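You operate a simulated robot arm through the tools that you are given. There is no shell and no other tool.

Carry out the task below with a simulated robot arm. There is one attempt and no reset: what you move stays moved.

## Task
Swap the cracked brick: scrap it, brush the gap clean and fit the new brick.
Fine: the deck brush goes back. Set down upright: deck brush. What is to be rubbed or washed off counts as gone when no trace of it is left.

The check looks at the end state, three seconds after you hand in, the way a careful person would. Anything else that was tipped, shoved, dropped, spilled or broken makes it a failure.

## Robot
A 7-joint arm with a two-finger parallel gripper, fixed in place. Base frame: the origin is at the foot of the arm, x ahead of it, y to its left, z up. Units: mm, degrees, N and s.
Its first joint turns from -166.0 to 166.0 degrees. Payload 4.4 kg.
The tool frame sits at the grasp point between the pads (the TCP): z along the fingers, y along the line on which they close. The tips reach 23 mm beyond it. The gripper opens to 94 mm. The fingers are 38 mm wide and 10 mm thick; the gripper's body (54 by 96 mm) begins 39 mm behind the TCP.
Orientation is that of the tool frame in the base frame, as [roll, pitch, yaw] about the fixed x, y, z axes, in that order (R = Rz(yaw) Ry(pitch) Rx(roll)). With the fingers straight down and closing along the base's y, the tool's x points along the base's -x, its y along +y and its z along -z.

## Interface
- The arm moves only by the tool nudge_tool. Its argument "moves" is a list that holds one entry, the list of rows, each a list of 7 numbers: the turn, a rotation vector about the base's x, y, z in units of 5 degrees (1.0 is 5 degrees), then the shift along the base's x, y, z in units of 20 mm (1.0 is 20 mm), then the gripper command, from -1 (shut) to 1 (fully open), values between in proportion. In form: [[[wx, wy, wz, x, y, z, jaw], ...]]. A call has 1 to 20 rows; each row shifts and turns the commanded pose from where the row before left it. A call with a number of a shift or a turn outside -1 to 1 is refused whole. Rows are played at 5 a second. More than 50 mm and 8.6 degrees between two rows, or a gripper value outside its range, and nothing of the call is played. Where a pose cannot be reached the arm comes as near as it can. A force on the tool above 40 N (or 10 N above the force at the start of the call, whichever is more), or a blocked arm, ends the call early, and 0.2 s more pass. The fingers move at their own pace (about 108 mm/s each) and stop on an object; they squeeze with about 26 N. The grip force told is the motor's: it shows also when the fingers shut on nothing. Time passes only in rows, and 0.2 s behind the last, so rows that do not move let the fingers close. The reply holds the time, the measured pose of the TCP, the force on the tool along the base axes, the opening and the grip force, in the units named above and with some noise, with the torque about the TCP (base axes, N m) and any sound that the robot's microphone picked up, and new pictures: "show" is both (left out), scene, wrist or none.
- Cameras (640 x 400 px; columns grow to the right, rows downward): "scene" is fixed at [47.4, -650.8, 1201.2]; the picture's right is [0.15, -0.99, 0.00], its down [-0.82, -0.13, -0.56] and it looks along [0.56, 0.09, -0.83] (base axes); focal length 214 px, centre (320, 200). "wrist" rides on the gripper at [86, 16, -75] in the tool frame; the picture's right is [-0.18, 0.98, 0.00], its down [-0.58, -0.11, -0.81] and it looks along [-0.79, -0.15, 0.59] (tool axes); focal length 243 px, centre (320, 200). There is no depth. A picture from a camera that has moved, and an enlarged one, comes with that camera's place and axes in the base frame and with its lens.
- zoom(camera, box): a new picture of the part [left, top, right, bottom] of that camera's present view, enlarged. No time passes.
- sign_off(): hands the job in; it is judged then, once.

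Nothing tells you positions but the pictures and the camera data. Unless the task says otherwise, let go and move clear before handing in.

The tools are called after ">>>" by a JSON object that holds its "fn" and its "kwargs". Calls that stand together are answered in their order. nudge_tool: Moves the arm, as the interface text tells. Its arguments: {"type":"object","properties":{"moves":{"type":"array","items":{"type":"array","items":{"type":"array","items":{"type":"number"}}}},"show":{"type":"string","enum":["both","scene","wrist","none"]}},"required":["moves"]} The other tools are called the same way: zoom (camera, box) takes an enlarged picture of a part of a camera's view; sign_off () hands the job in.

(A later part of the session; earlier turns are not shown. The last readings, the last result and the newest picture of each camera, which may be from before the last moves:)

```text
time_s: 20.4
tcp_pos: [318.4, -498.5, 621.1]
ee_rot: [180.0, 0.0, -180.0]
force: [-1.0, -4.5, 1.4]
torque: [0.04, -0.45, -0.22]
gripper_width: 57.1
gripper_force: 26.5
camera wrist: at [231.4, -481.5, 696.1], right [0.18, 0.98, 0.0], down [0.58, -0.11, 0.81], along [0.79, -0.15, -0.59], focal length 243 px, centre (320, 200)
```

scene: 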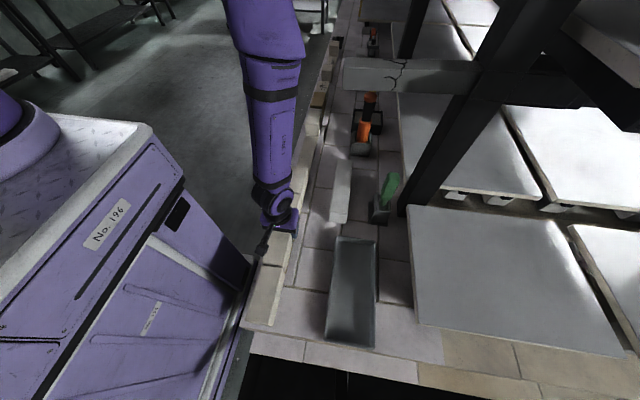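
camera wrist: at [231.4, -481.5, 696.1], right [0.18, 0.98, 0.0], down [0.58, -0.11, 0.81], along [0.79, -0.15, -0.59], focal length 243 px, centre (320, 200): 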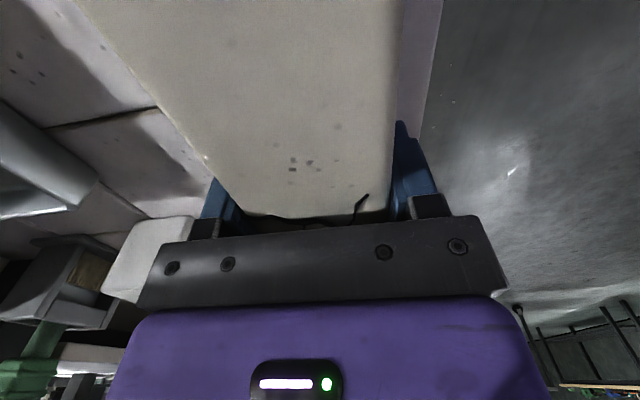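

The brick is gripped at 57 mm width and 26 N. I'll lift straight up slowly.

>>> {"fn": "nudge_tool", "kwargs": {"moves": [[[0, 0, 0, 0, 0, 0.2, -1], [0, 0, 0, 0, 0, 0.3, -1], [0, 0, 0, 0, 0, 0.4, -1], [0, 0, 0, 0, 0, 0.5, -1], [0, 0, 0, 0, 0, 0.5, -1], [0, 0, 0, 0, 0, 0.5, -1]]]}}

>>> {"fn": "zoom", "kwargs": {"camera": "scene", "box": [230, 160, 390, 260]}}

```text
time_s: 21.8
tcp_pos: [316.7, -499.7, 669.1]
ee_rot: [-180.0, 0.1, 180.0]
force: [-0.1, 0.2, -5.9]
torque: [0.02, 0.01, 0.0]
gripper_width: 56.9
gripper_force: 25.6
camera wrist: at [230.7, -481.8, 743.5], right [0.18, 0.98, 0.0], down [0.58, -0.11, 0.81], along [0.79, -0.15, -0.59], focal length 243 px, centre (320, 200)
```

scene: 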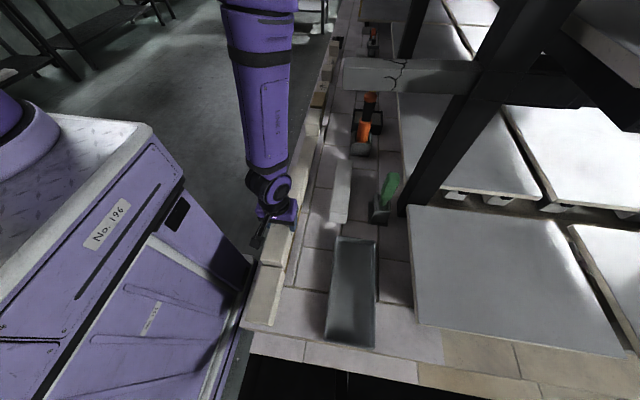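
wrist: 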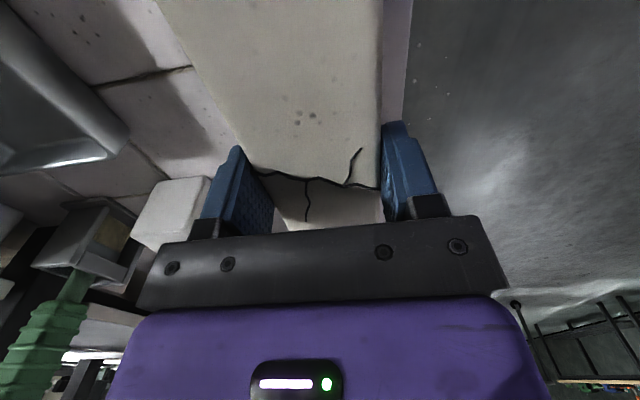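

```text
4.00 times, centred on (310, 210) of scene
camera zoom: at [47.4, -650.8, 1201.2], right [0.15, -0.99, 0.0], down [-0.82, -0.13, -0.56], along [0.56, 0.09, -0.83], focal length 858 px, centre (360, 160)
```

zoom: 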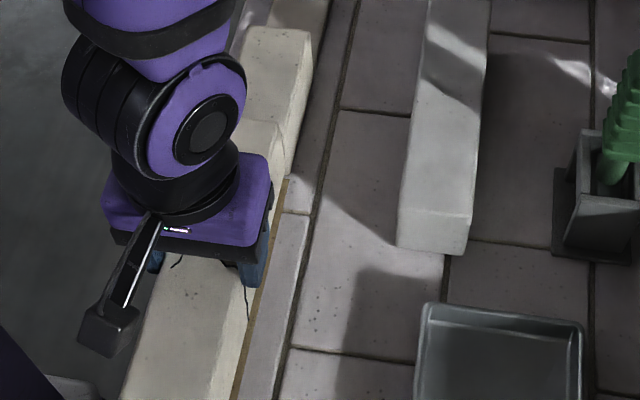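

The wrist view suggests the brick may have slid in the grip. I'll zoom in to check before going on.

>>> {"fn": "zoom", "kwargs": {"camera": "wrist", "box": [180, 0, 460, 230]}}

>>> {"fn": "zoom", "kwargs": {"camera": "scene", "box": [250, 180, 330, 250]}}

```text
1.74 times, centred on (320, 115) of wrist
camera zoom: at [230.7, -481.8, 743.5], right [0.18, 0.98, 0.0], down [0.58, -0.11, 0.81], along [0.79, -0.15, -0.59], focal length 422 px, centre (320, 348)
```

zoom: 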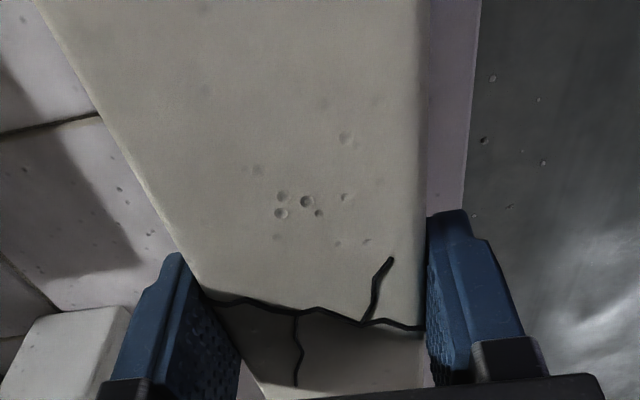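

```text
5.71 times, centred on (290, 215) of scene
camera zoom: at [47.4, -650.8, 1201.2], right [0.15, -0.99, 0.0], down [-0.82, -0.13, -0.56], along [0.56, 0.09, -0.83], focal length 1226 px, centre (491, 114)
```

zoom: 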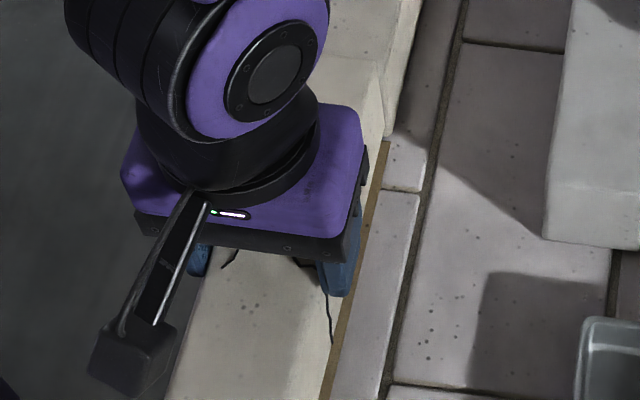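

The hand rose 48 mm but the brick seems to have risen less. I'll raise a little more and check whether it follows.

>>> {"fn": "nudge_tool", "kwargs": {"moves": [[[0, 0, 0, 0, 0, 0.2, -1], [0, 0, 0, 0, 0, 0.2, -1], [0, 0, 0, 0, 0, 0.2, -1], [0, 0, 0, 0, 0, 0.2, -1], [0, 0, 0, 0, 0, 0, -1], [0, 0, 0, 0, 0, 0, -1]]]}}

>>> {"fn": "zoom", "kwargs": {"camera": "wrist", "box": [180, 0, 460, 230]}}

>>> {"fn": "zoom", "kwargs": {"camera": "scene", "box": [230, 200, 330, 280]}}

```text
time_s: 23.2
tcp_pos: [317.1, -500.8, 685.7]
ee_rot: [-179.9, 0.0, -180.0]
force: [-0.4, -0.7, -6.4]
torque: [-0.02, 0.04, -0.01]
gripper_width: 56.6
gripper_force: 25.9
camera wrist: at [230.9, -481.6, 760.0], right [0.18, 0.98, 0.0], down [0.58, -0.11, 0.81], along [0.79, -0.15, -0.59], focal length 243 px, centre (320, 200)
```

scene: 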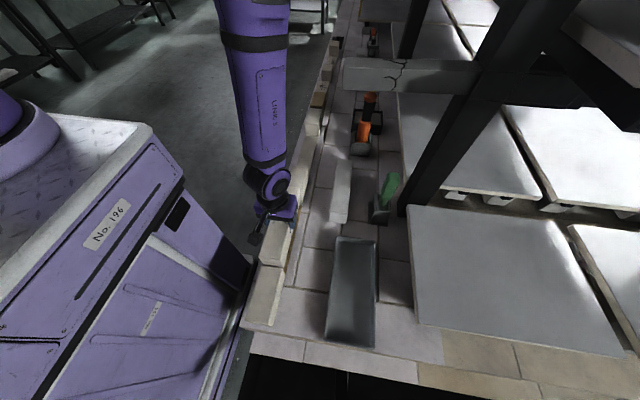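
wrist: 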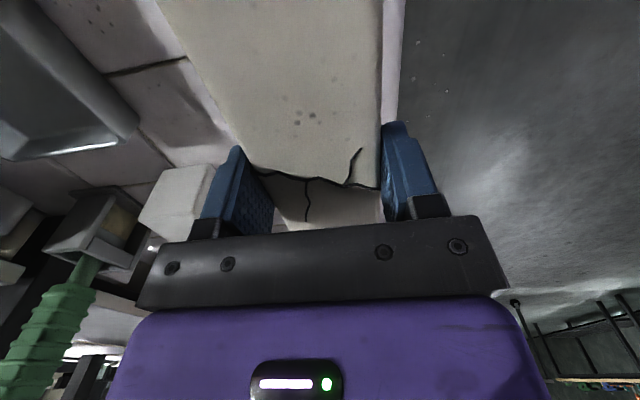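

```text
1.74 times, centred on (320, 115) of wrist
camera zoom: at [230.9, -481.6, 760.0], right [0.18, 0.98, 0.0], down [0.58, -0.11, 0.81], along [0.79, -0.15, -0.59], focal length 422 px, centre (320, 348)
```

zoom: 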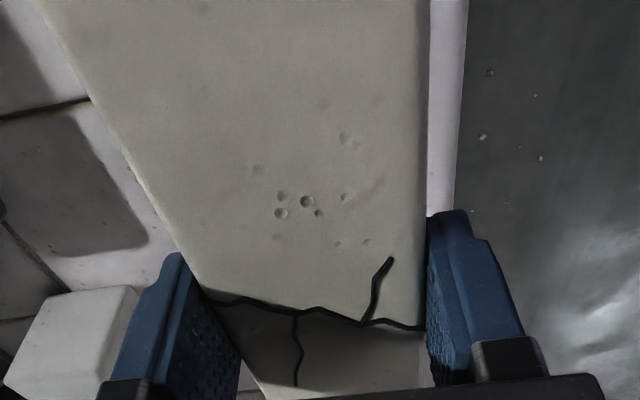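

```text
5.00 times, centred on (280, 240) of scene
camera zoom: at [47.4, -650.8, 1201.2], right [0.15, -0.99, 0.0], down [-0.82, -0.13, -0.56], along [0.56, 0.09, -0.83], focal length 1072 px, centre (520, 0)
```

zoom: 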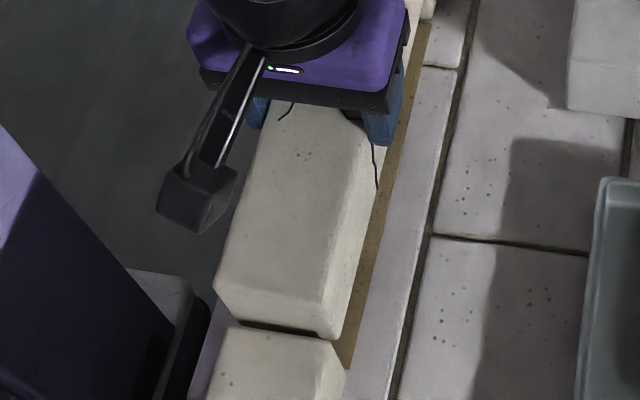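

The brick now holds steady in the grip and weighs about 6 N. It had slid a little while it was stuck at first. I'll raise it clear and carry it over the tray.

>>> {"fn": "nudge_tool", "kwargs": {"moves": [[[0, 0, 0, 0, 0, 0.6, -1], [0, 0, 0, 0, 0, 0.7, -1], [0, 0, 0, 0, 0, 0.7, -1], [0, 0, 0, 0, 0, 0.7, -1], [0, 0, 0, 0, 0, 0.5, -1], [0, 0, 0, -0.3, -0.5, 0, -1], [0, 0, 0, -0.5, -0.88, 0, -1], [0, 0, 0, -0.5, -0.88, 0, -1], [0, 0, 0, -0.5, -0.88, 0, -1], [0, 0, 0, -0.5, -0.88, 0, -1], [0, 0, 0, -0.5, -0.88, 0, -1], [0, 0, 0, -0.5, -0.88, 0, -1], [0, 0, 0, -0.5, -0.88, 0, -1], [0, 0, 0, -0.5, -0.88, 0, -1], [0, 0, 0, -0.5, -0.88, 0, -1], [0, 0, 0, -0.5, -0.88, 0, -1], [0, 0, 0, -0.5, -0.88, 0, -1], [0, 0, 0, -0.2, -0.4, 0, -1], [0, 0, 0, 0, 0, 0, -1]]]}}

>>> {"fn": "zoom", "kwargs": {"camera": "scene", "box": [280, 200, 440, 350]}}

>>> {"fn": "zoom", "kwargs": {"camera": "scene", "box": [230, 150, 350, 270]}}

>>> {"fn": "zoom", "kwargs": {"camera": "wrist", "box": [100, 0, 500, 240]}}

```text
time_s: 27.2
tcp_pos: [198.7, -710.9, 748.0]
ee_rot: [-180.0, 0.0, 180.0]
force: [0.1, -0.1, -6.9]
torque: [0.01, 0.06, 0.01]
gripper_width: 56.9
gripper_force: 25.9
camera wrist: at [112.2, -693.0, 823.5], right [0.18, 0.98, 0.0], down [0.58, -0.11, 0.81], along [0.79, -0.15, -0.59], focal length 243 px, centre (320, 200)
```

scene: 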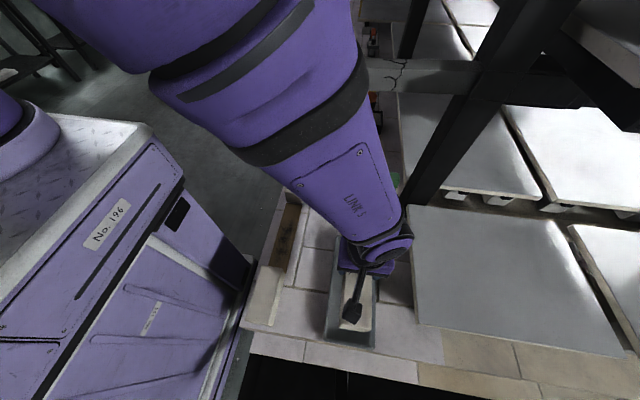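
wrist: 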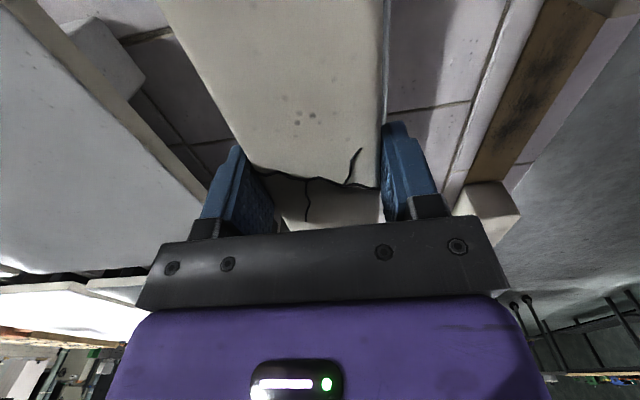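

```text
2.67 times, centred on (360, 275) of scene
camera zoom: at [47.4, -650.8, 1201.2], right [0.15, -0.99, 0.0], down [-0.82, -0.13, -0.56], along [0.56, 0.09, -0.83], focal length 572 px, centre (213, 0)
```

zoom: 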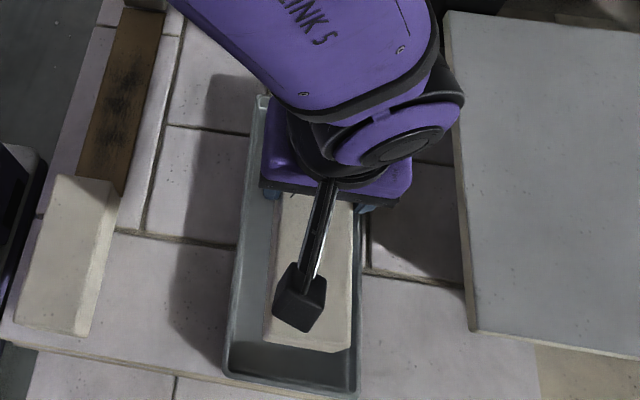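

```text
3.33 times, centred on (290, 210) of scene
camera zoom: at [47.4, -650.8, 1201.2], right [0.15, -0.99, 0.0], down [-0.82, -0.13, -0.56], along [0.56, 0.09, -0.83], focal length 715 px, centre (420, 167)
```

zoom: 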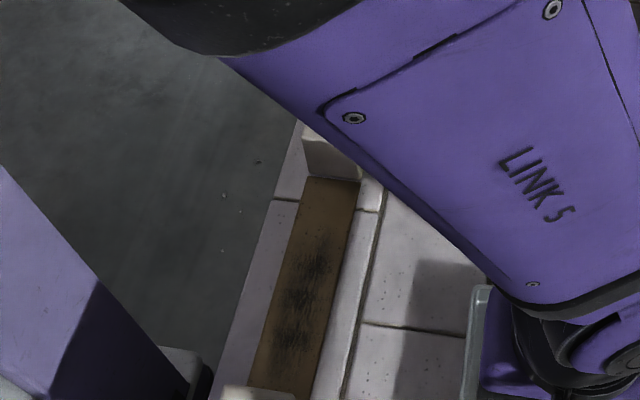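

```text
1.60 times, centred on (300, 120) of wrist
camera zoom: at [112.2, -693.0, 823.5], right [0.18, 0.98, 0.0], down [0.58, -0.11, 0.81], along [0.79, -0.15, -0.59], focal length 388 px, centre (352, 328)
```

zoom: 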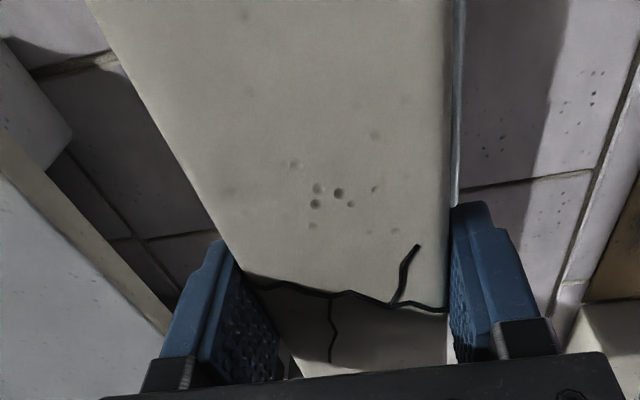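

With the cracked brick out, I can see three black soot patches on the brown bed of the gap. I'm over the tray, whose centre is about (194, -714). I'll adjust slightly and lower most of the way.

>>> {"fn": "nudge_tool", "kwargs": {"moves": [[[0, 0, 0, -0.1, -0.08, -0.5, -1], [0, 0, 0, -0.1, -0.08, -0.7, -1], [0, 0, 0, 0, 0, -0.7, -1], [0, 0, 0, 0, 0, -0.7, -1], [0, 0, 0, 0, 0, -0.7, -1], [0, 0, 0, 0, 0, -0.7, -1], [0, 0, 0, 0, 0, 0, -1]]]}}

>>> {"fn": "zoom", "kwargs": {"camera": "scene", "box": [280, 200, 440, 350]}}

>>> {"fn": "zoom", "kwargs": {"camera": "wrist", "box": [100, 0, 500, 240]}}

```text
time_s: 28.8
tcp_pos: [192.2, -714.6, 668.5]
ee_rot: [-179.9, 0.1, -179.9]
force: [-0.5, 0.7, -7.3]
torque: [-0.02, 0.04, 0.04]
gripper_width: 56.8
gripper_force: 25.9
camera wrist: at [106.9, -696.7, 744.2], right [0.18, 0.98, 0.0], down [0.58, -0.11, 0.81], along [0.79, -0.15, -0.59], focal length 243 px, centre (320, 200)
```

scene: 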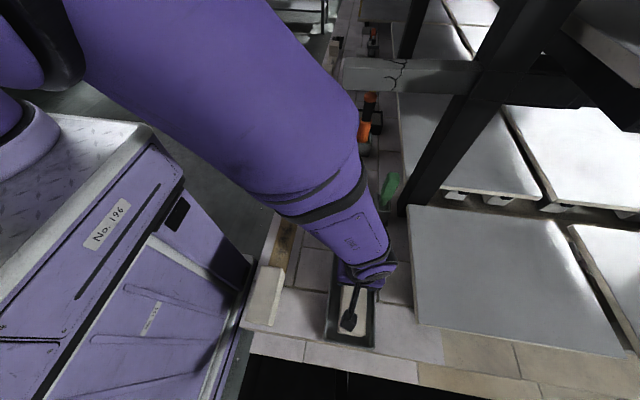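
wrist: 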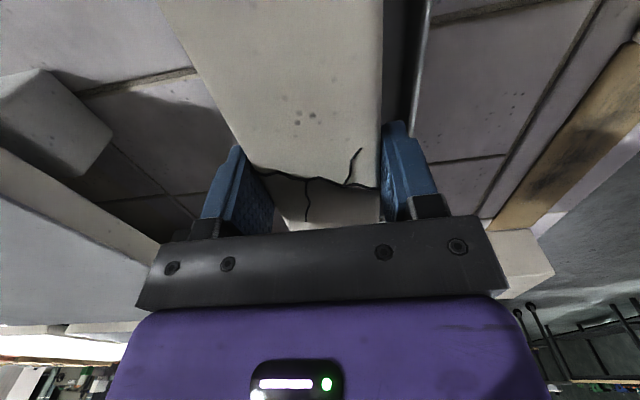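

```text
2.67 times, centred on (360, 275) of scene
camera zoom: at [47.4, -650.8, 1201.2], right [0.15, -0.99, 0.0], down [-0.82, -0.13, -0.56], along [0.56, 0.09, -0.83], focal length 572 px, centre (213, 0)
```

zoom: 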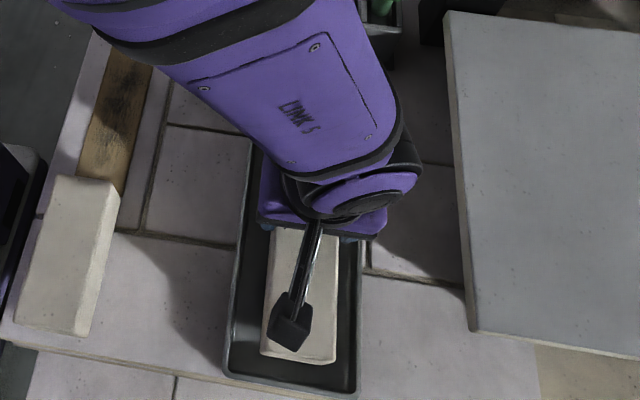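

```text
1.60 times, centred on (300, 120) of wrist
camera zoom: at [106.9, -696.7, 744.2], right [0.18, 0.98, 0.0], down [0.58, -0.11, 0.81], along [0.79, -0.15, -0.59], focal length 388 px, centre (352, 328)
```

zoom: 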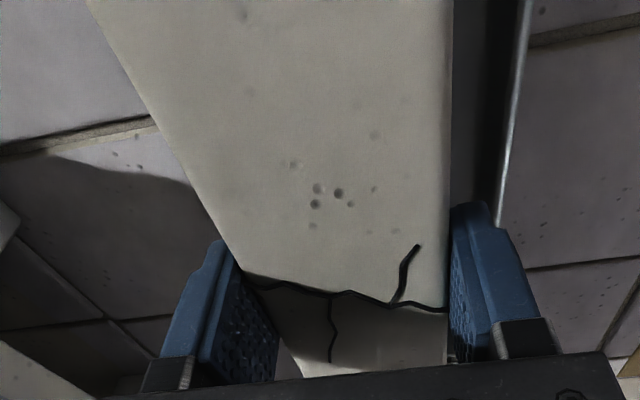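

The brick is centred over the tray. I'll lower gently until it touches the tray floor.

>>> {"fn": "nudge_tool", "kwargs": {"moves": [[[0, 0, 0, 0.05, 0, -0.3, -1], [0, 0, 0, 0, 0, -0.2, -1], [0, 0, 0, 0, 0, -0.1, -1], [0, 0, 0, 0, 0, -0.1, -1], [0, 0, 0, 0, 0, 0, -1]]], "show": "none"}}

>>> {"fn": "nudge_tool", "kwargs": {"moves": [[[0, 0, 0, 0, 0, -0.1, -1], [0, 0, 0, 0, 0, -0.1, -1], [0, 0, 0, 0, 0, 0, -1]]], "show": "scene"}}

```text
time_s: 30.0
tcp_pos: [194.2, -713.6, 655.8]
ee_rot: [179.9, 0.0, -179.9]
force: [-1.0, 0.4, -6.5]
torque: [-0.02, -0.01, -0.03]
gripper_width: 56.9
gripper_force: 25.8
```

```text
time_s: 30.8
tcp_pos: [193.4, -714.6, 650.6]
ee_rot: [-180.0, 0.0, 180.0]
force: [0.2, -0.4, -6.9]
torque: [0.01, -0.01, 0.0]
gripper_width: 56.9
gripper_force: 26.3
```

scene: 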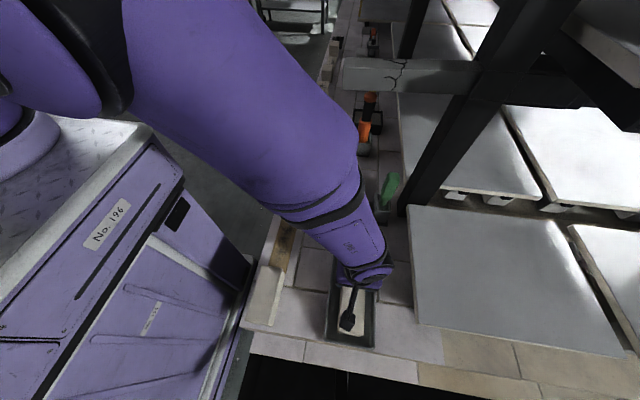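

>>> {"fn": "nudge_tool", "kwargs": {"moves": [[[0, 0, 0, 0, 0, -0.1, -1], [0, 0, 0, 0, 0, -0.1, -1], [0, 0, 0, 0, 0, 0, -1]]], "show": "none"}}

>>> {"fn": "nudge_tool", "kwargs": {"moves": [[[0, 0, 0, 0, 0, -0.1, -1], [0, 0, 0, 0, 0, -0.1, -1], [0, 0, 0, 0, 0, 0, -1]]], "show": "scene"}}

```text
time_s: 31.6
tcp_pos: [194.0, -714.0, 648.1]
ee_rot: [-179.9, 0.1, 180.0]
force: [-0.5, 4.1, 12.9]
torque: [0.48, 0.41, 0.14]
gripper_width: 56.9
gripper_force: 26.2
```

```text
time_s: 32.4
tcp_pos: [193.5, -715.2, 645.3]
ee_rot: [-179.8, 0.0, 179.9]
force: [-1.2, -2.7, 24.0]
torque: [0.23, -0.05, -0.17]
gripper_width: 56.9
gripper_force: 26.2
```

scene: 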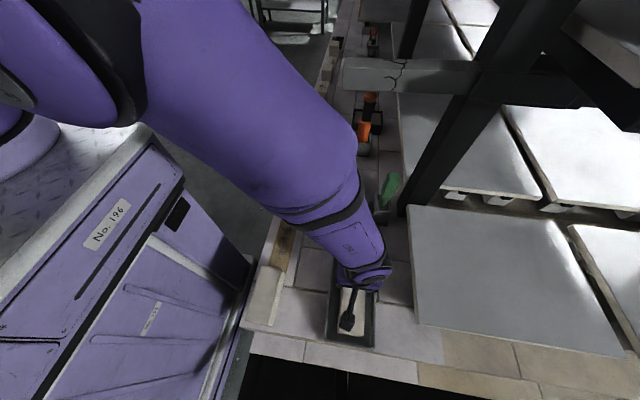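

The brick has touched the tray floor, since the force now pushes up. I'll release and lift away.

>>> {"fn": "nudge_tool", "kwargs": {"moves": [[[0, 0, 0, 0, 0, 0, 0.6], [0, 0, 0, 0, 0, 0, 0.6], [0, 0, 0, 0, 0, 0, 0.6], [0, 0, 0, 0, 0, 0.3, 0.6], [0, 0, 0, 0, 0, 0.8, 0.6], [0, 0, 0, 0, 0, 0.9, 1], [0, 0, 0, 0, 0, 0.9, 1], [0, 0, 0, 0, 0, 0.9, 1], [0, 0, 0, 0, 0, 0.9, 1]]]}}

>>> {"fn": "zoom", "kwargs": {"camera": "wrist", "box": [100, 0, 500, 240]}}

>>> {"fn": "zoom", "kwargs": {"camera": "scene", "box": [280, 200, 440, 350]}}

```text
time_s: 34.4
tcp_pos: [194.1, -713.8, 737.0]
ee_rot: [180.0, 0.0, -180.0]
force: [-0.8, -0.4, 0.3]
torque: [0.0, 0.0, 0.0]
gripper_width: 93.8
gripper_force: 0.0
camera wrist: at [107.6, -697.1, 810.9], right [0.18, 0.98, 0.0], down [0.58, -0.11, 0.81], along [0.79, -0.15, -0.59], focal length 243 px, centre (320, 200)
```

scene: 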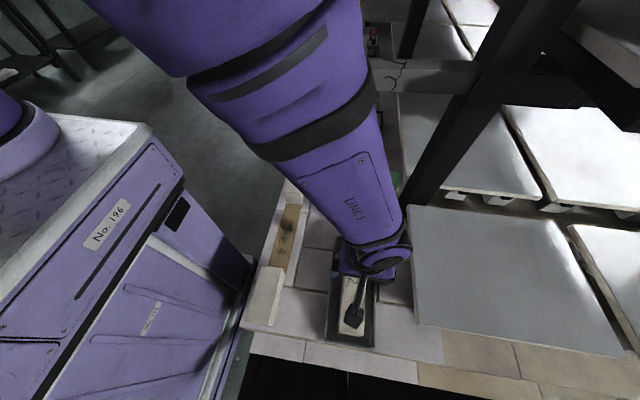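
wrist: 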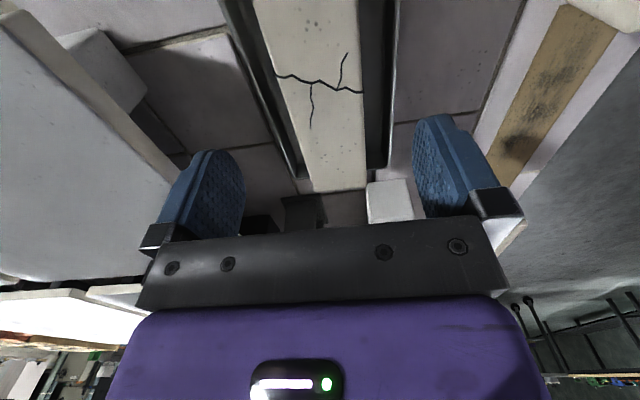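

```text
1.60 times, centred on (300, 120) of wrist
camera zoom: at [107.6, -697.1, 810.9], right [0.18, 0.98, 0.0], down [0.58, -0.11, 0.81], along [0.79, -0.15, -0.59], focal length 388 px, centre (352, 328)
```

zoom: 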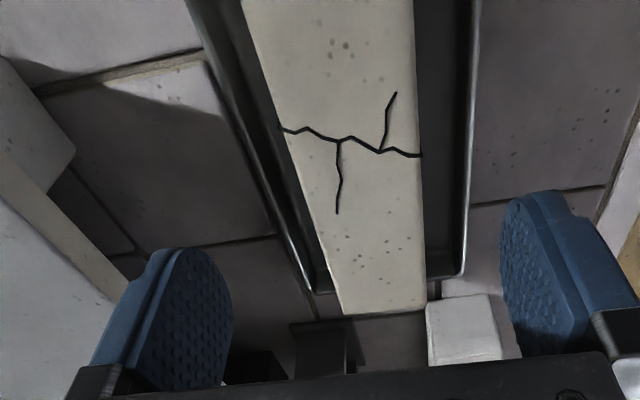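

```text
2.67 times, centred on (360, 275) of scene
camera zoom: at [47.4, -650.8, 1201.2], right [0.15, -0.99, 0.0], down [-0.82, -0.13, -0.56], along [0.56, 0.09, -0.83], focal length 572 px, centre (213, 0)
```

zoom: 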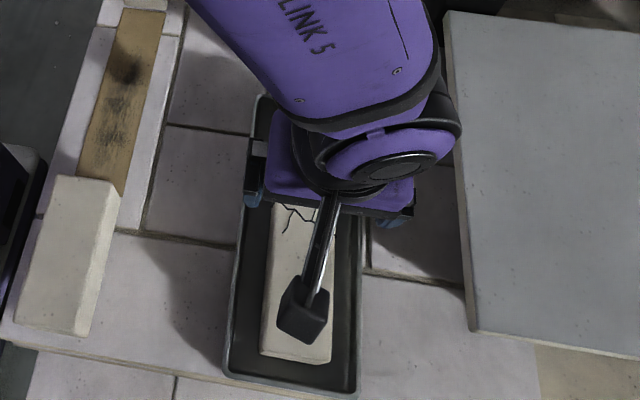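

The cracked brick lies flat inside the tray. Next I'll fetch the brush, starting from a high vantage to localise its handle.

>>> {"fn": "nudge_tool", "kwargs": {"moves": [[[0, 0, 0, 0.5, -0.2, 0.9, 1], [0, 0, 0, 0.5, -0.2, 0.9, 1], [0, 0, 0, 0.85, -0.3, 0.9, 1], [0, 0, 0, 0.85, -0.3, 0.9, 1], [0, 0, 0, 0.85, -0.3, 0.9, 1], [0, 0, 0, 0.85, -0.3, 0.9, 1], [0, 0, 0, 0.85, -0.3, 0.9, 1], [0, 0, 0, 0.85, -0.3, 0.9, 1]]]}}

>>> {"fn": "zoom", "kwargs": {"camera": "wrist", "box": [220, 60, 440, 225]}}

```text
time_s: 36.2
tcp_pos: [314.5, -757.8, 882.0]
ee_rot: [-180.0, 0.0, 179.8]
force: [0.0, 0.3, 0.2]
torque: [0.03, 0.01, 0.0]
gripper_width: 94.0
gripper_force: 0.0
camera wrist: at [229.9, -740.2, 956.2], right [0.19, 0.98, 0.0], down [0.58, -0.11, 0.81], along [0.79, -0.15, -0.59], focal length 243 px, centre (320, 200)
```

scene: 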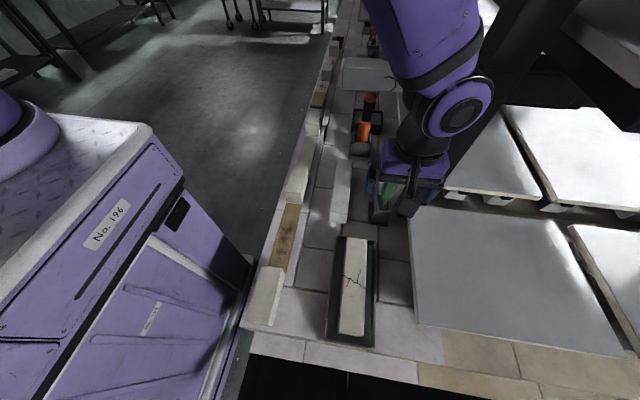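
wrist: 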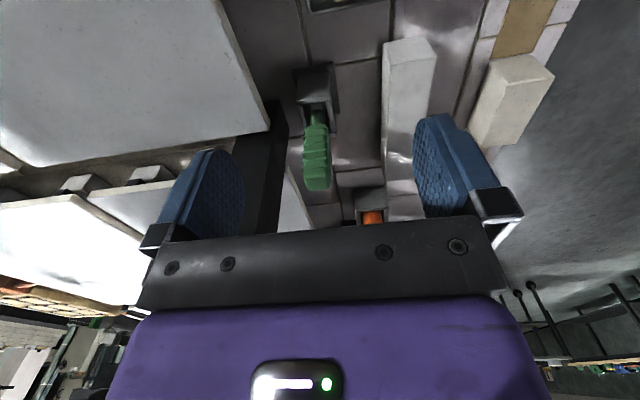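

```text
2.42 times, centred on (330, 142) of wrist
camera zoom: at [229.9, -740.2, 956.2], right [0.19, 0.98, 0.0], down [0.58, -0.11, 0.81], along [0.79, -0.15, -0.59], focal length 588 px, centre (296, 339)
```

zoom: 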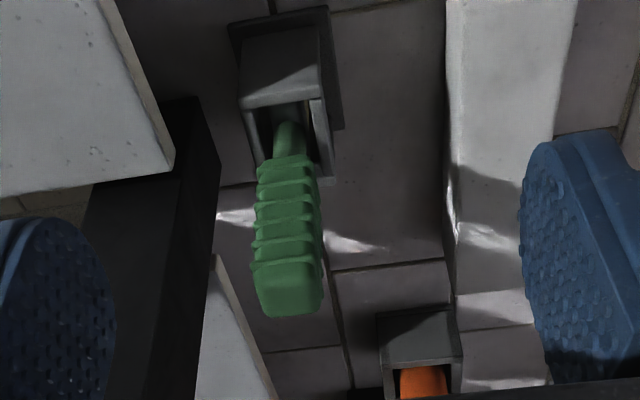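

I place the brush handle top at about (441, -782, 768), standing vertically. I'll hover above it with the gripper partly closed, to keep clear of the post, and check alignment.

>>> {"fn": "nudge_tool", "kwargs": {"moves": [[[0, 0, 0, 0.9, -0.17, -0.2, 0.5], [0, 0, 0, 0.9, -0.17, -0.2, 0.3], [0, 0, 0, 0.9, -0.17, -0.2, 0.3], [0, 0, 0, 0.9, -0.17, -0.2, 0.3], [0, 0, 0, 0.9, -0.17, -0.2, 0.3], [0, 0, 0, 0.9, -0.17, -0.2, 0.3], [0, 0, 0, 0.9, -0.18, -0.2, 0.3], [0, 0, 0, 0, 0, 0, 0.3]]]}}

>>> {"fn": "zoom", "kwargs": {"camera": "wrist", "box": [200, 0, 440, 220]}}

>>> {"fn": "zoom", "kwargs": {"camera": "scene", "box": [340, 130, 440, 230]}}

```text
time_s: 38.2
tcp_pos: [414.3, -786.9, 852.8]
ee_rot: [-179.8, -1.0, 178.2]
force: [-0.3, 0.1, -0.2]
torque: [0.01, 0.02, -0.01]
gripper_width: 61.0
gripper_force: 0.0
stopped in row 8: the arm was blocked; the commanded pose is now the measured one
camera wrist: at [329.9, -766.7, 928.9], right [0.22, 0.98, 0.0], down [0.59, -0.13, 0.8], along [0.78, -0.17, -0.61], focal length 243 px, centre (320, 200)
```

scene: 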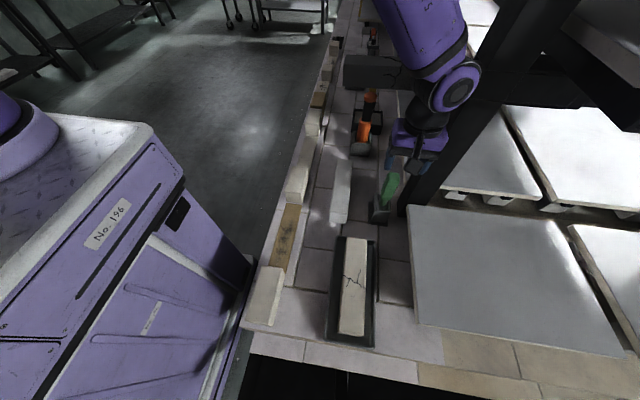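
wrist: 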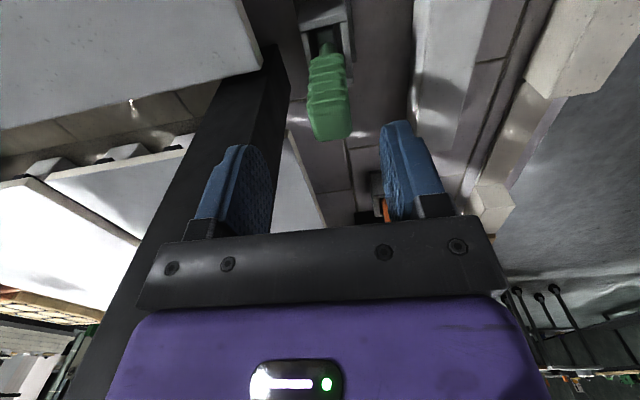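

```text
1.82 times, centred on (320, 110) of wrist
camera zoom: at [329.9, -766.7, 928.9], right [0.22, 0.98, 0.0], down [0.59, -0.13, 0.8], along [0.78, -0.17, -0.61], focal length 441 px, centre (320, 364)
```

zoom: 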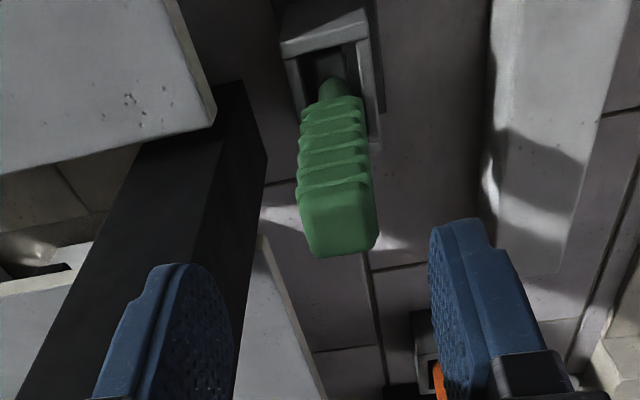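

```text
4.00 times, centred on (390, 180) of scene
camera zoom: at [47.4, -650.8, 1201.2], right [0.15, -0.99, 0.0], down [-0.82, -0.13, -0.56], along [0.56, 0.09, -0.83], focal length 858 px, centre (40, 280)
```

zoom: 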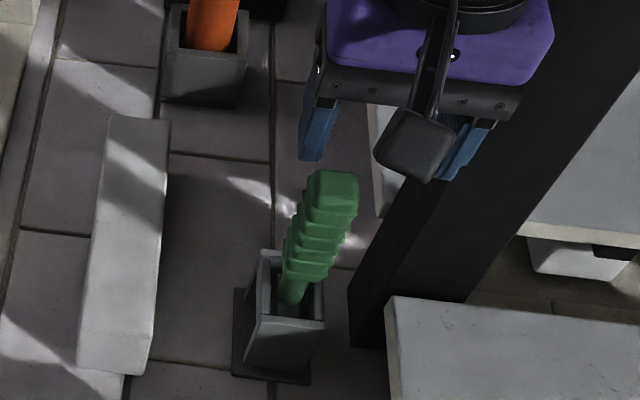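

The arm was blocked at x≈414 with no force at the tool, so a link higher up has probably hit the post or the overhead beam. I'll look at it closely.

>>> {"fn": "zoom", "kwargs": {"camera": "scene", "box": [340, 0, 540, 140]}}

>>> {"fn": "zoom", "kwargs": {"camera": "scene", "box": [400, 50, 520, 130]}}

>>> {"fn": "zoom", "kwargs": {"camera": "wrist", "box": [0, 0, 300, 400]}}

```text
2.86 times, centred on (440, 70) of scene
camera zoom: at [47.4, -650.8, 1201.2], right [0.15, -0.99, 0.0], down [-0.82, -0.13, -0.56], along [0.56, 0.09, -0.83], focal length 613 px, centre (-23, 571)
```

zoom: 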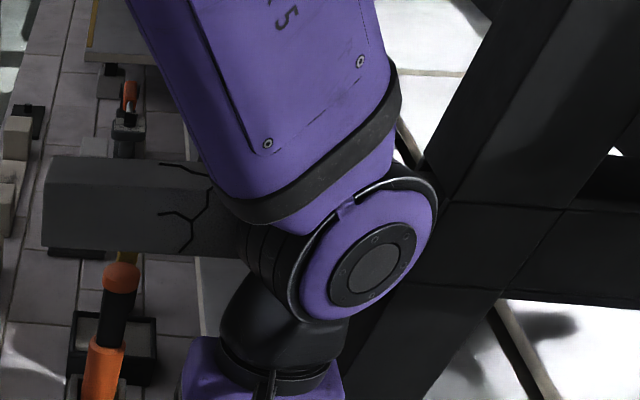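

```text
5.00 times, centred on (460, 90) of scene
camera zoom: at [47.4, -650.8, 1201.2], right [0.15, -0.99, 0.0], down [-0.82, -0.13, -0.56], along [0.56, 0.09, -0.83], focal length 1072 px, centre (-380, 750)
```

zoom: 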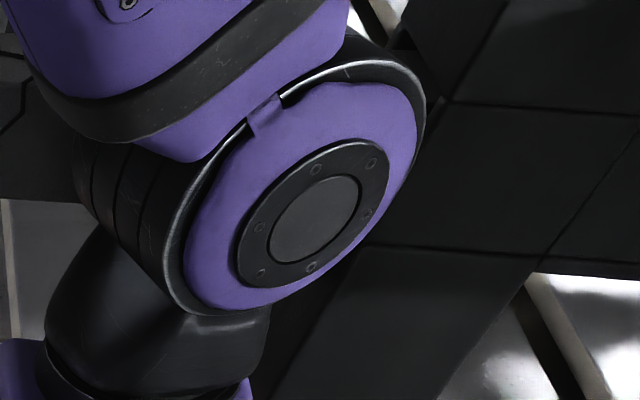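

```text
1.00 times, centred on (150, 200) of wrist (not enlarged: the box is as wide or as high as the picture)
camera zoom: at [329.9, -766.7, 928.9], right [0.22, 0.98, 0.0], down [0.59, -0.13, 0.8], along [0.78, -0.17, -0.61], focal length 243 px, centre (490, 200)
```

zoom: 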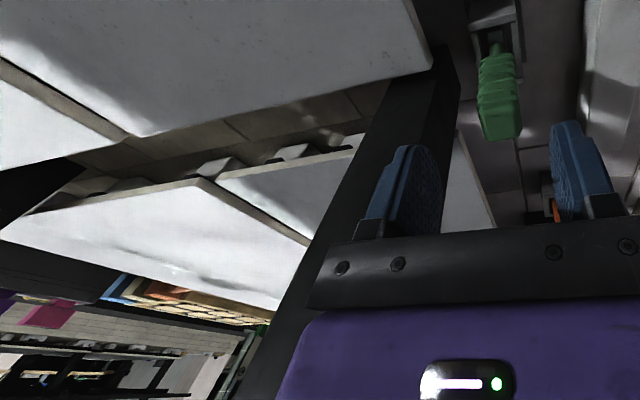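

The wrist hit the fixed cross-beam at about x≥447, z≈986–1030, which runs over the brush. I'll back off in -x, then tilt the hand 30° so the wrist trails behind and stays clear of the beam.

>>> {"fn": "nudge_tool", "kwargs": {"moves": [[[0, 0, 0, -0.5, 0.05, 0, 0.3], [0, 0, 0.1, -0.9, 0.05, 0, 0.3], [0, 0, 0.1, -0.9, 0.05, 0, 0.3], [0, 0, 0.1, -0.9, 0.05, 0, 0.3], [0, 0, 0, -0.9, 0.05, 0, 0.3], [0, 0, 0, -0.9, 0, 0, 0.3], [0, 0, 0, 0, 0, 0, 0.3]]]}}

>>> {"fn": "zoom", "kwargs": {"camera": "scene", "box": [320, 20, 520, 150]}}

```text
time_s: 39.8
tcp_pos: [322.0, -779.2, 852.0]
ee_rot: [179.9, -0.8, -179.7]
force: [0.0, -0.4, 0.3]
torque: [-0.02, -0.03, 0.0]
gripper_width: 61.0
gripper_force: 0.1
camera wrist: at [238.4, -762.2, 928.0], right [0.18, 0.98, 0.0], down [0.59, -0.11, 0.8], along [0.78, -0.14, -0.6], focal length 243 px, centre (320, 200)
```

scene: 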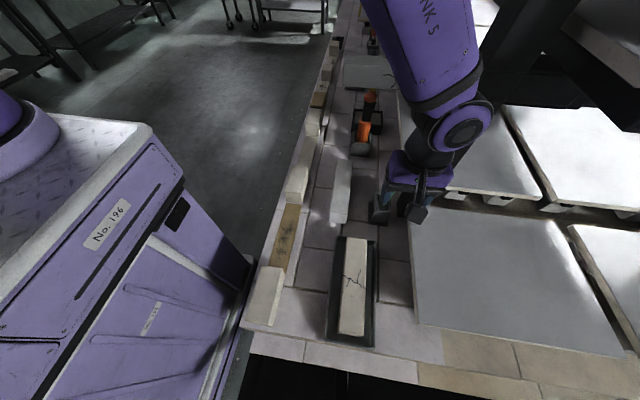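
wrist: 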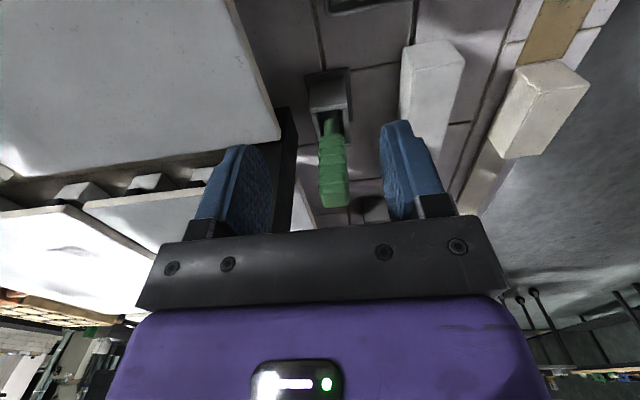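

```text
3.08 times, centred on (420, 85) of scene
camera zoom: at [47.4, -650.8, 1201.2], right [0.15, -0.99, 0.0], down [-0.82, -0.13, -0.56], along [0.56, 0.09, -0.83], focal length 660 px, centre (12, 554)
```

zoom: 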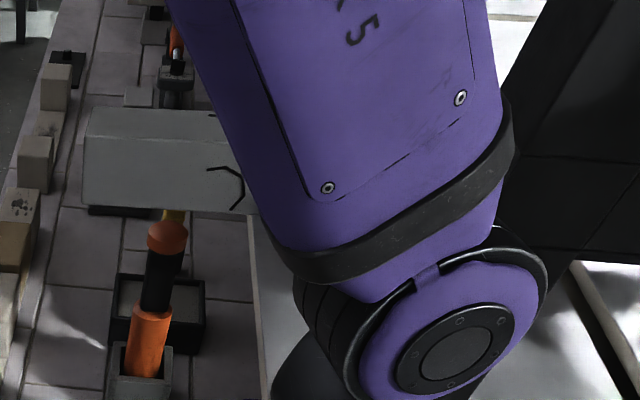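

I'm clear of the beam. Next I'll tilt the hand 30° so the fingers point forward and down.

>>> {"fn": "nudge_tool", "kwargs": {"moves": [[[0, -0.9, 0, -0.3, 0, -0.3, 0.3], [0, -1, 0, -0.3, 0, -0.3, 0.3], [0, -1, 0, -0.3, 0, -0.3, 0.3], [0, -1, 0, -0.3, 0, -0.3, 0.3], [0, -1, 0, -0.2, 0, -0.3, 0.3], [0, -1, 0, 0, 0, -0.3, 0.3], [0, 0, 0, 0, 0, 0, 0.3]]]}}

>>> {"fn": "zoom", "kwargs": {"camera": "wrist", "box": [200, 0, 440, 220]}}

```text
time_s: 41.4
tcp_pos: [295.0, -780.8, 815.1]
ee_rot: [-179.9, 28.8, -179.7]
force: [-0.9, 0.2, -1.3]
torque: [0.03, 0.02, 0.0]
gripper_width: 61.1
gripper_force: 0.1
camera wrist: at [183.3, -762.8, 838.7], right [0.16, 0.98, 0.09], down [0.12, -0.11, 0.99], along [0.98, -0.14, -0.14], focal length 243 px, centre (320, 200)
```

scene: 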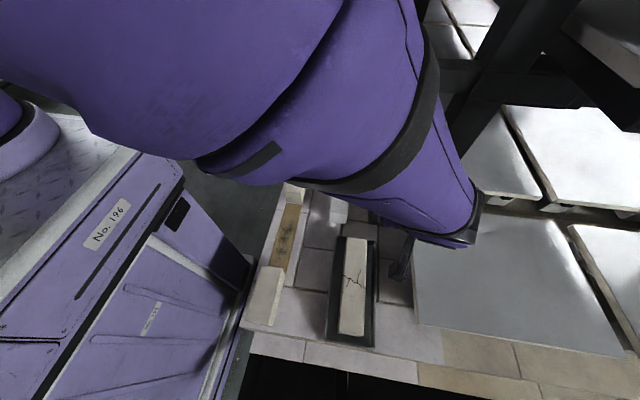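
wrist: 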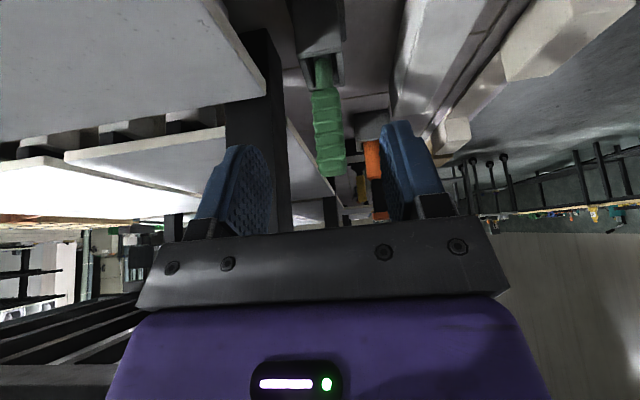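

```text
1.82 times, centred on (320, 110) of wrist
camera zoom: at [183.3, -762.8, 838.7], right [0.16, 0.98, 0.09], down [0.12, -0.11, 0.99], along [0.98, -0.14, -0.14], focal length 441 px, centre (320, 364)
```

zoom: 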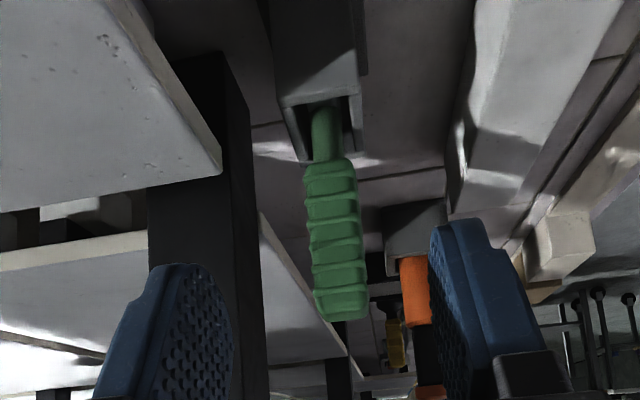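

The hand is tilted about 29°, and the handle sits at y≈-782 with its grip at z≈686–772. I'll lower to z≈748 and slide in along +x with the open fingers straddling the handle.

>>> {"fn": "nudge_tool", "kwargs": {"moves": [[[0, 0, 0, 0, -0.05, -0.7, 0.3], [0, 0, 0, 0, 0, -0.9, 0.3], [0, 0, 0, 0, 0, -0.9, 0.3], [0, 0, 0, 0, 0, -0.8, 0.3], [0, 0, 0, 0.6, 0, 0, 0.3], [0, 0, 0, 0.8, 0, 0, 0.3], [0, 0, 0, 0.8, 0, 0, 0.3], [0, 0, 0, 0.8, 0, 0, 0.3], [0, 0, 0, 0, 0, 0, 0.3]]]}}

>>> {"fn": "zoom", "kwargs": {"camera": "wrist", "box": [200, 0, 440, 220]}}

```text
time_s: 43.4
tcp_pos: [356.9, -782.9, 749.9]
ee_rot: [-179.9, 28.6, -179.7]
force: [0.6, -1.2, 0.9]
torque: [0.03, -0.02, 0.01]
gripper_width: 61.0
gripper_force: 0.0
camera wrist: at [243.8, -764.2, 772.8], right [0.16, 0.98, 0.09], down [0.12, -0.11, 0.99], along [0.98, -0.14, -0.14], focal length 243 px, centre (320, 200)
```

scene: 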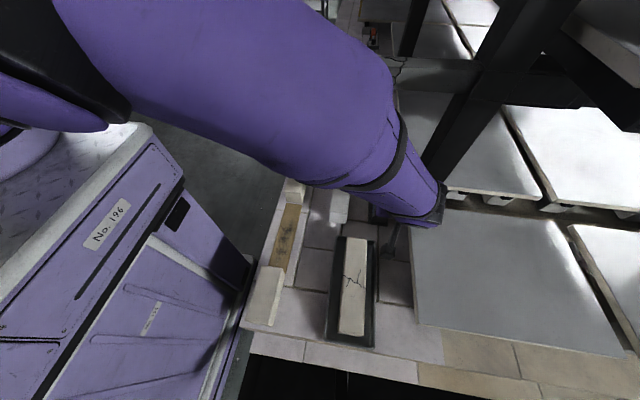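
wrist: 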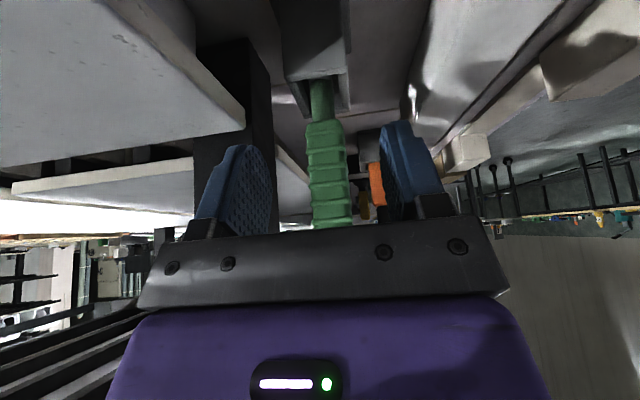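

```text
1.82 times, centred on (320, 110) of wrist
camera zoom: at [243.8, -764.2, 772.8], right [0.16, 0.98, 0.09], down [0.12, -0.11, 0.99], along [0.98, -0.14, -0.14], focal length 441 px, centre (320, 364)
```

zoom: 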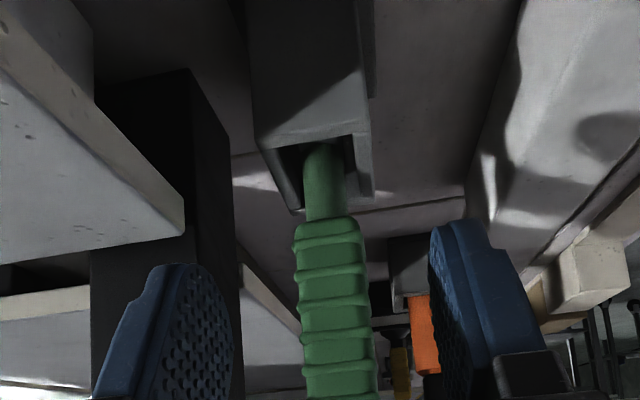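

The handle is centred between the fingers. I'll advance the remaining ~84 mm and then check.

>>> {"fn": "nudge_tool", "kwargs": {"moves": [[[0, 0, 0, 0.7, 0.03, 0, 0.3], [0, 0, 0, 0.8, 0.03, 0, 0.3], [0, 0, 0, 0.8, 0, 0, 0.3], [0, 0, 0, 0.8, 0, 0, 0.3], [0, 0, 0, 0.7, 0, 0, 0.3], [0, 0, 0, 0.4, 0, 0, 0.3], [0, 0, 0, 0, 0, 0, 0.3]]]}}

>>> {"fn": "zoom", "kwargs": {"camera": "wrist", "box": [200, 0, 440, 230]}}

>>> {"fn": "zoom", "kwargs": {"camera": "scene", "box": [360, 120, 460, 220]}}

```text
time_s: 45.0
tcp_pos: [439.7, -779.2, 748.6]
ee_rot: [-179.9, 28.6, -179.7]
force: [-0.6, -0.1, -0.3]
torque: [-0.01, 0.01, 0.01]
gripper_width: 61.0
gripper_force: 0.0
camera wrist: at [328.2, -762.3, 772.4], right [0.16, 0.98, 0.09], down [0.12, -0.11, 0.99], along [0.98, -0.14, -0.14], focal length 243 px, centre (320, 200)
```

scene: 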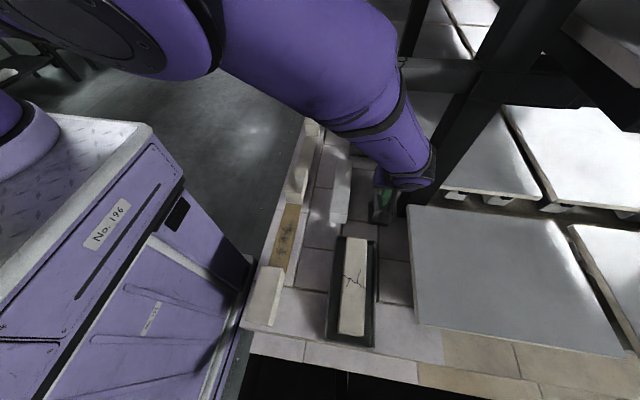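
wrist: 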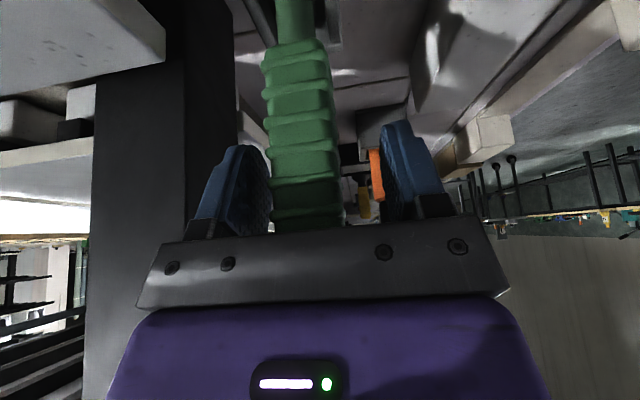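

```text
1.74 times, centred on (320, 115) of wrist
camera zoom: at [328.2, -762.3, 772.4], right [0.16, 0.98, 0.09], down [0.12, -0.11, 0.99], along [0.98, -0.14, -0.14], focal length 422 px, centre (320, 348)
```

zoom: 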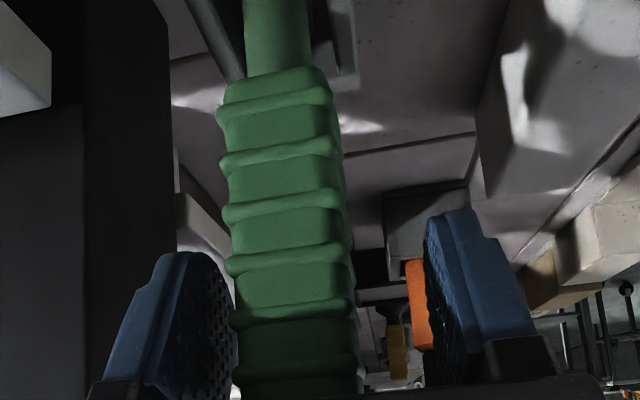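

```text
4.00 times, centred on (410, 170) of scene
camera zoom: at [47.4, -650.8, 1201.2], right [0.15, -0.99, 0.0], down [-0.82, -0.13, -0.56], along [0.56, 0.09, -0.83], focal length 858 px, centre (-40, 320)
```

zoom: 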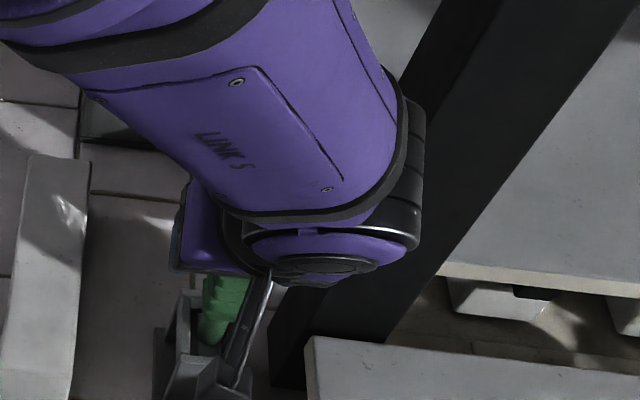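

The handle is about 3 mm off centre towards -y. I'll adjust and close on it.

>>> {"fn": "nudge_tool", "kwargs": {"moves": [[[0, 0, 0, 0.08, -0.15, 0, 0.3], [0, 0, 0, 0, 0, 0, 0.3], [0, 0, 0, 0, 0, 0, 0.0], [0, 0, 0, 0, 0, 0, -0.3], [0, 0, 0, 0, 0, 0, -1], [0, 0, 0, 0, 0, 0, -1], [0, 0, 0, 0, 0, 0, -1]]]}}

>>> {"fn": "zoom", "kwargs": {"camera": "wrist", "box": [200, 0, 440, 230]}}

```text
time_s: 46.6
tcp_pos: [441.3, -782.3, 746.9]
ee_rot: [-179.9, 28.6, -179.6]
force: [-0.5, 0.2, -0.2]
torque: [0.08, -0.03, 0.03]
gripper_width: 29.8
gripper_force: 26.4
camera wrist: at [329.6, -765.1, 772.4], right [0.16, 0.98, 0.09], down [0.12, -0.11, 0.99], along [0.98, -0.14, -0.14], focal length 243 px, centre (320, 200)
```

scene: 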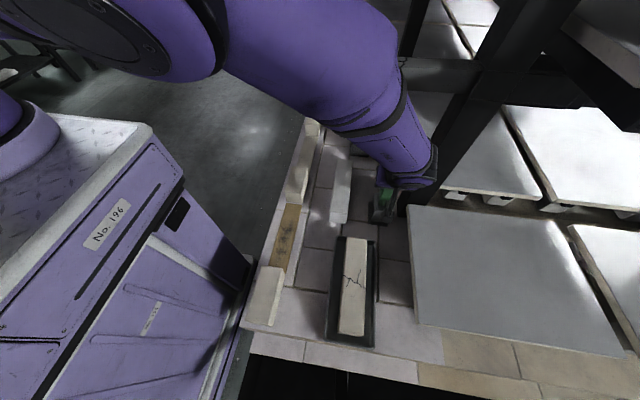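
wrist: 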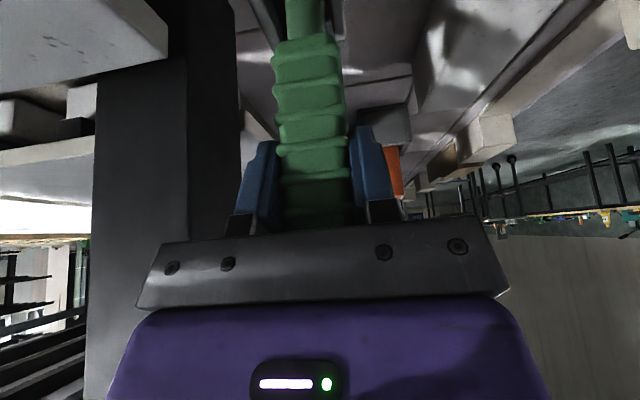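

```text
1.74 times, centred on (320, 115) of wrist
camera zoom: at [329.6, -765.1, 772.4], right [0.16, 0.98, 0.09], down [0.12, -0.11, 0.99], along [0.98, -0.14, -0.14], focal length 422 px, centre (320, 348)
```

zoom: 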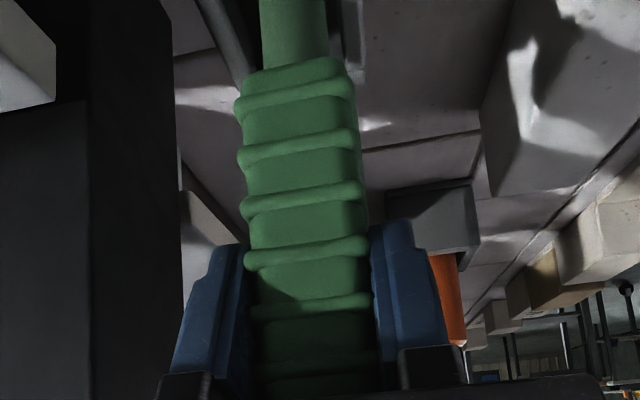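

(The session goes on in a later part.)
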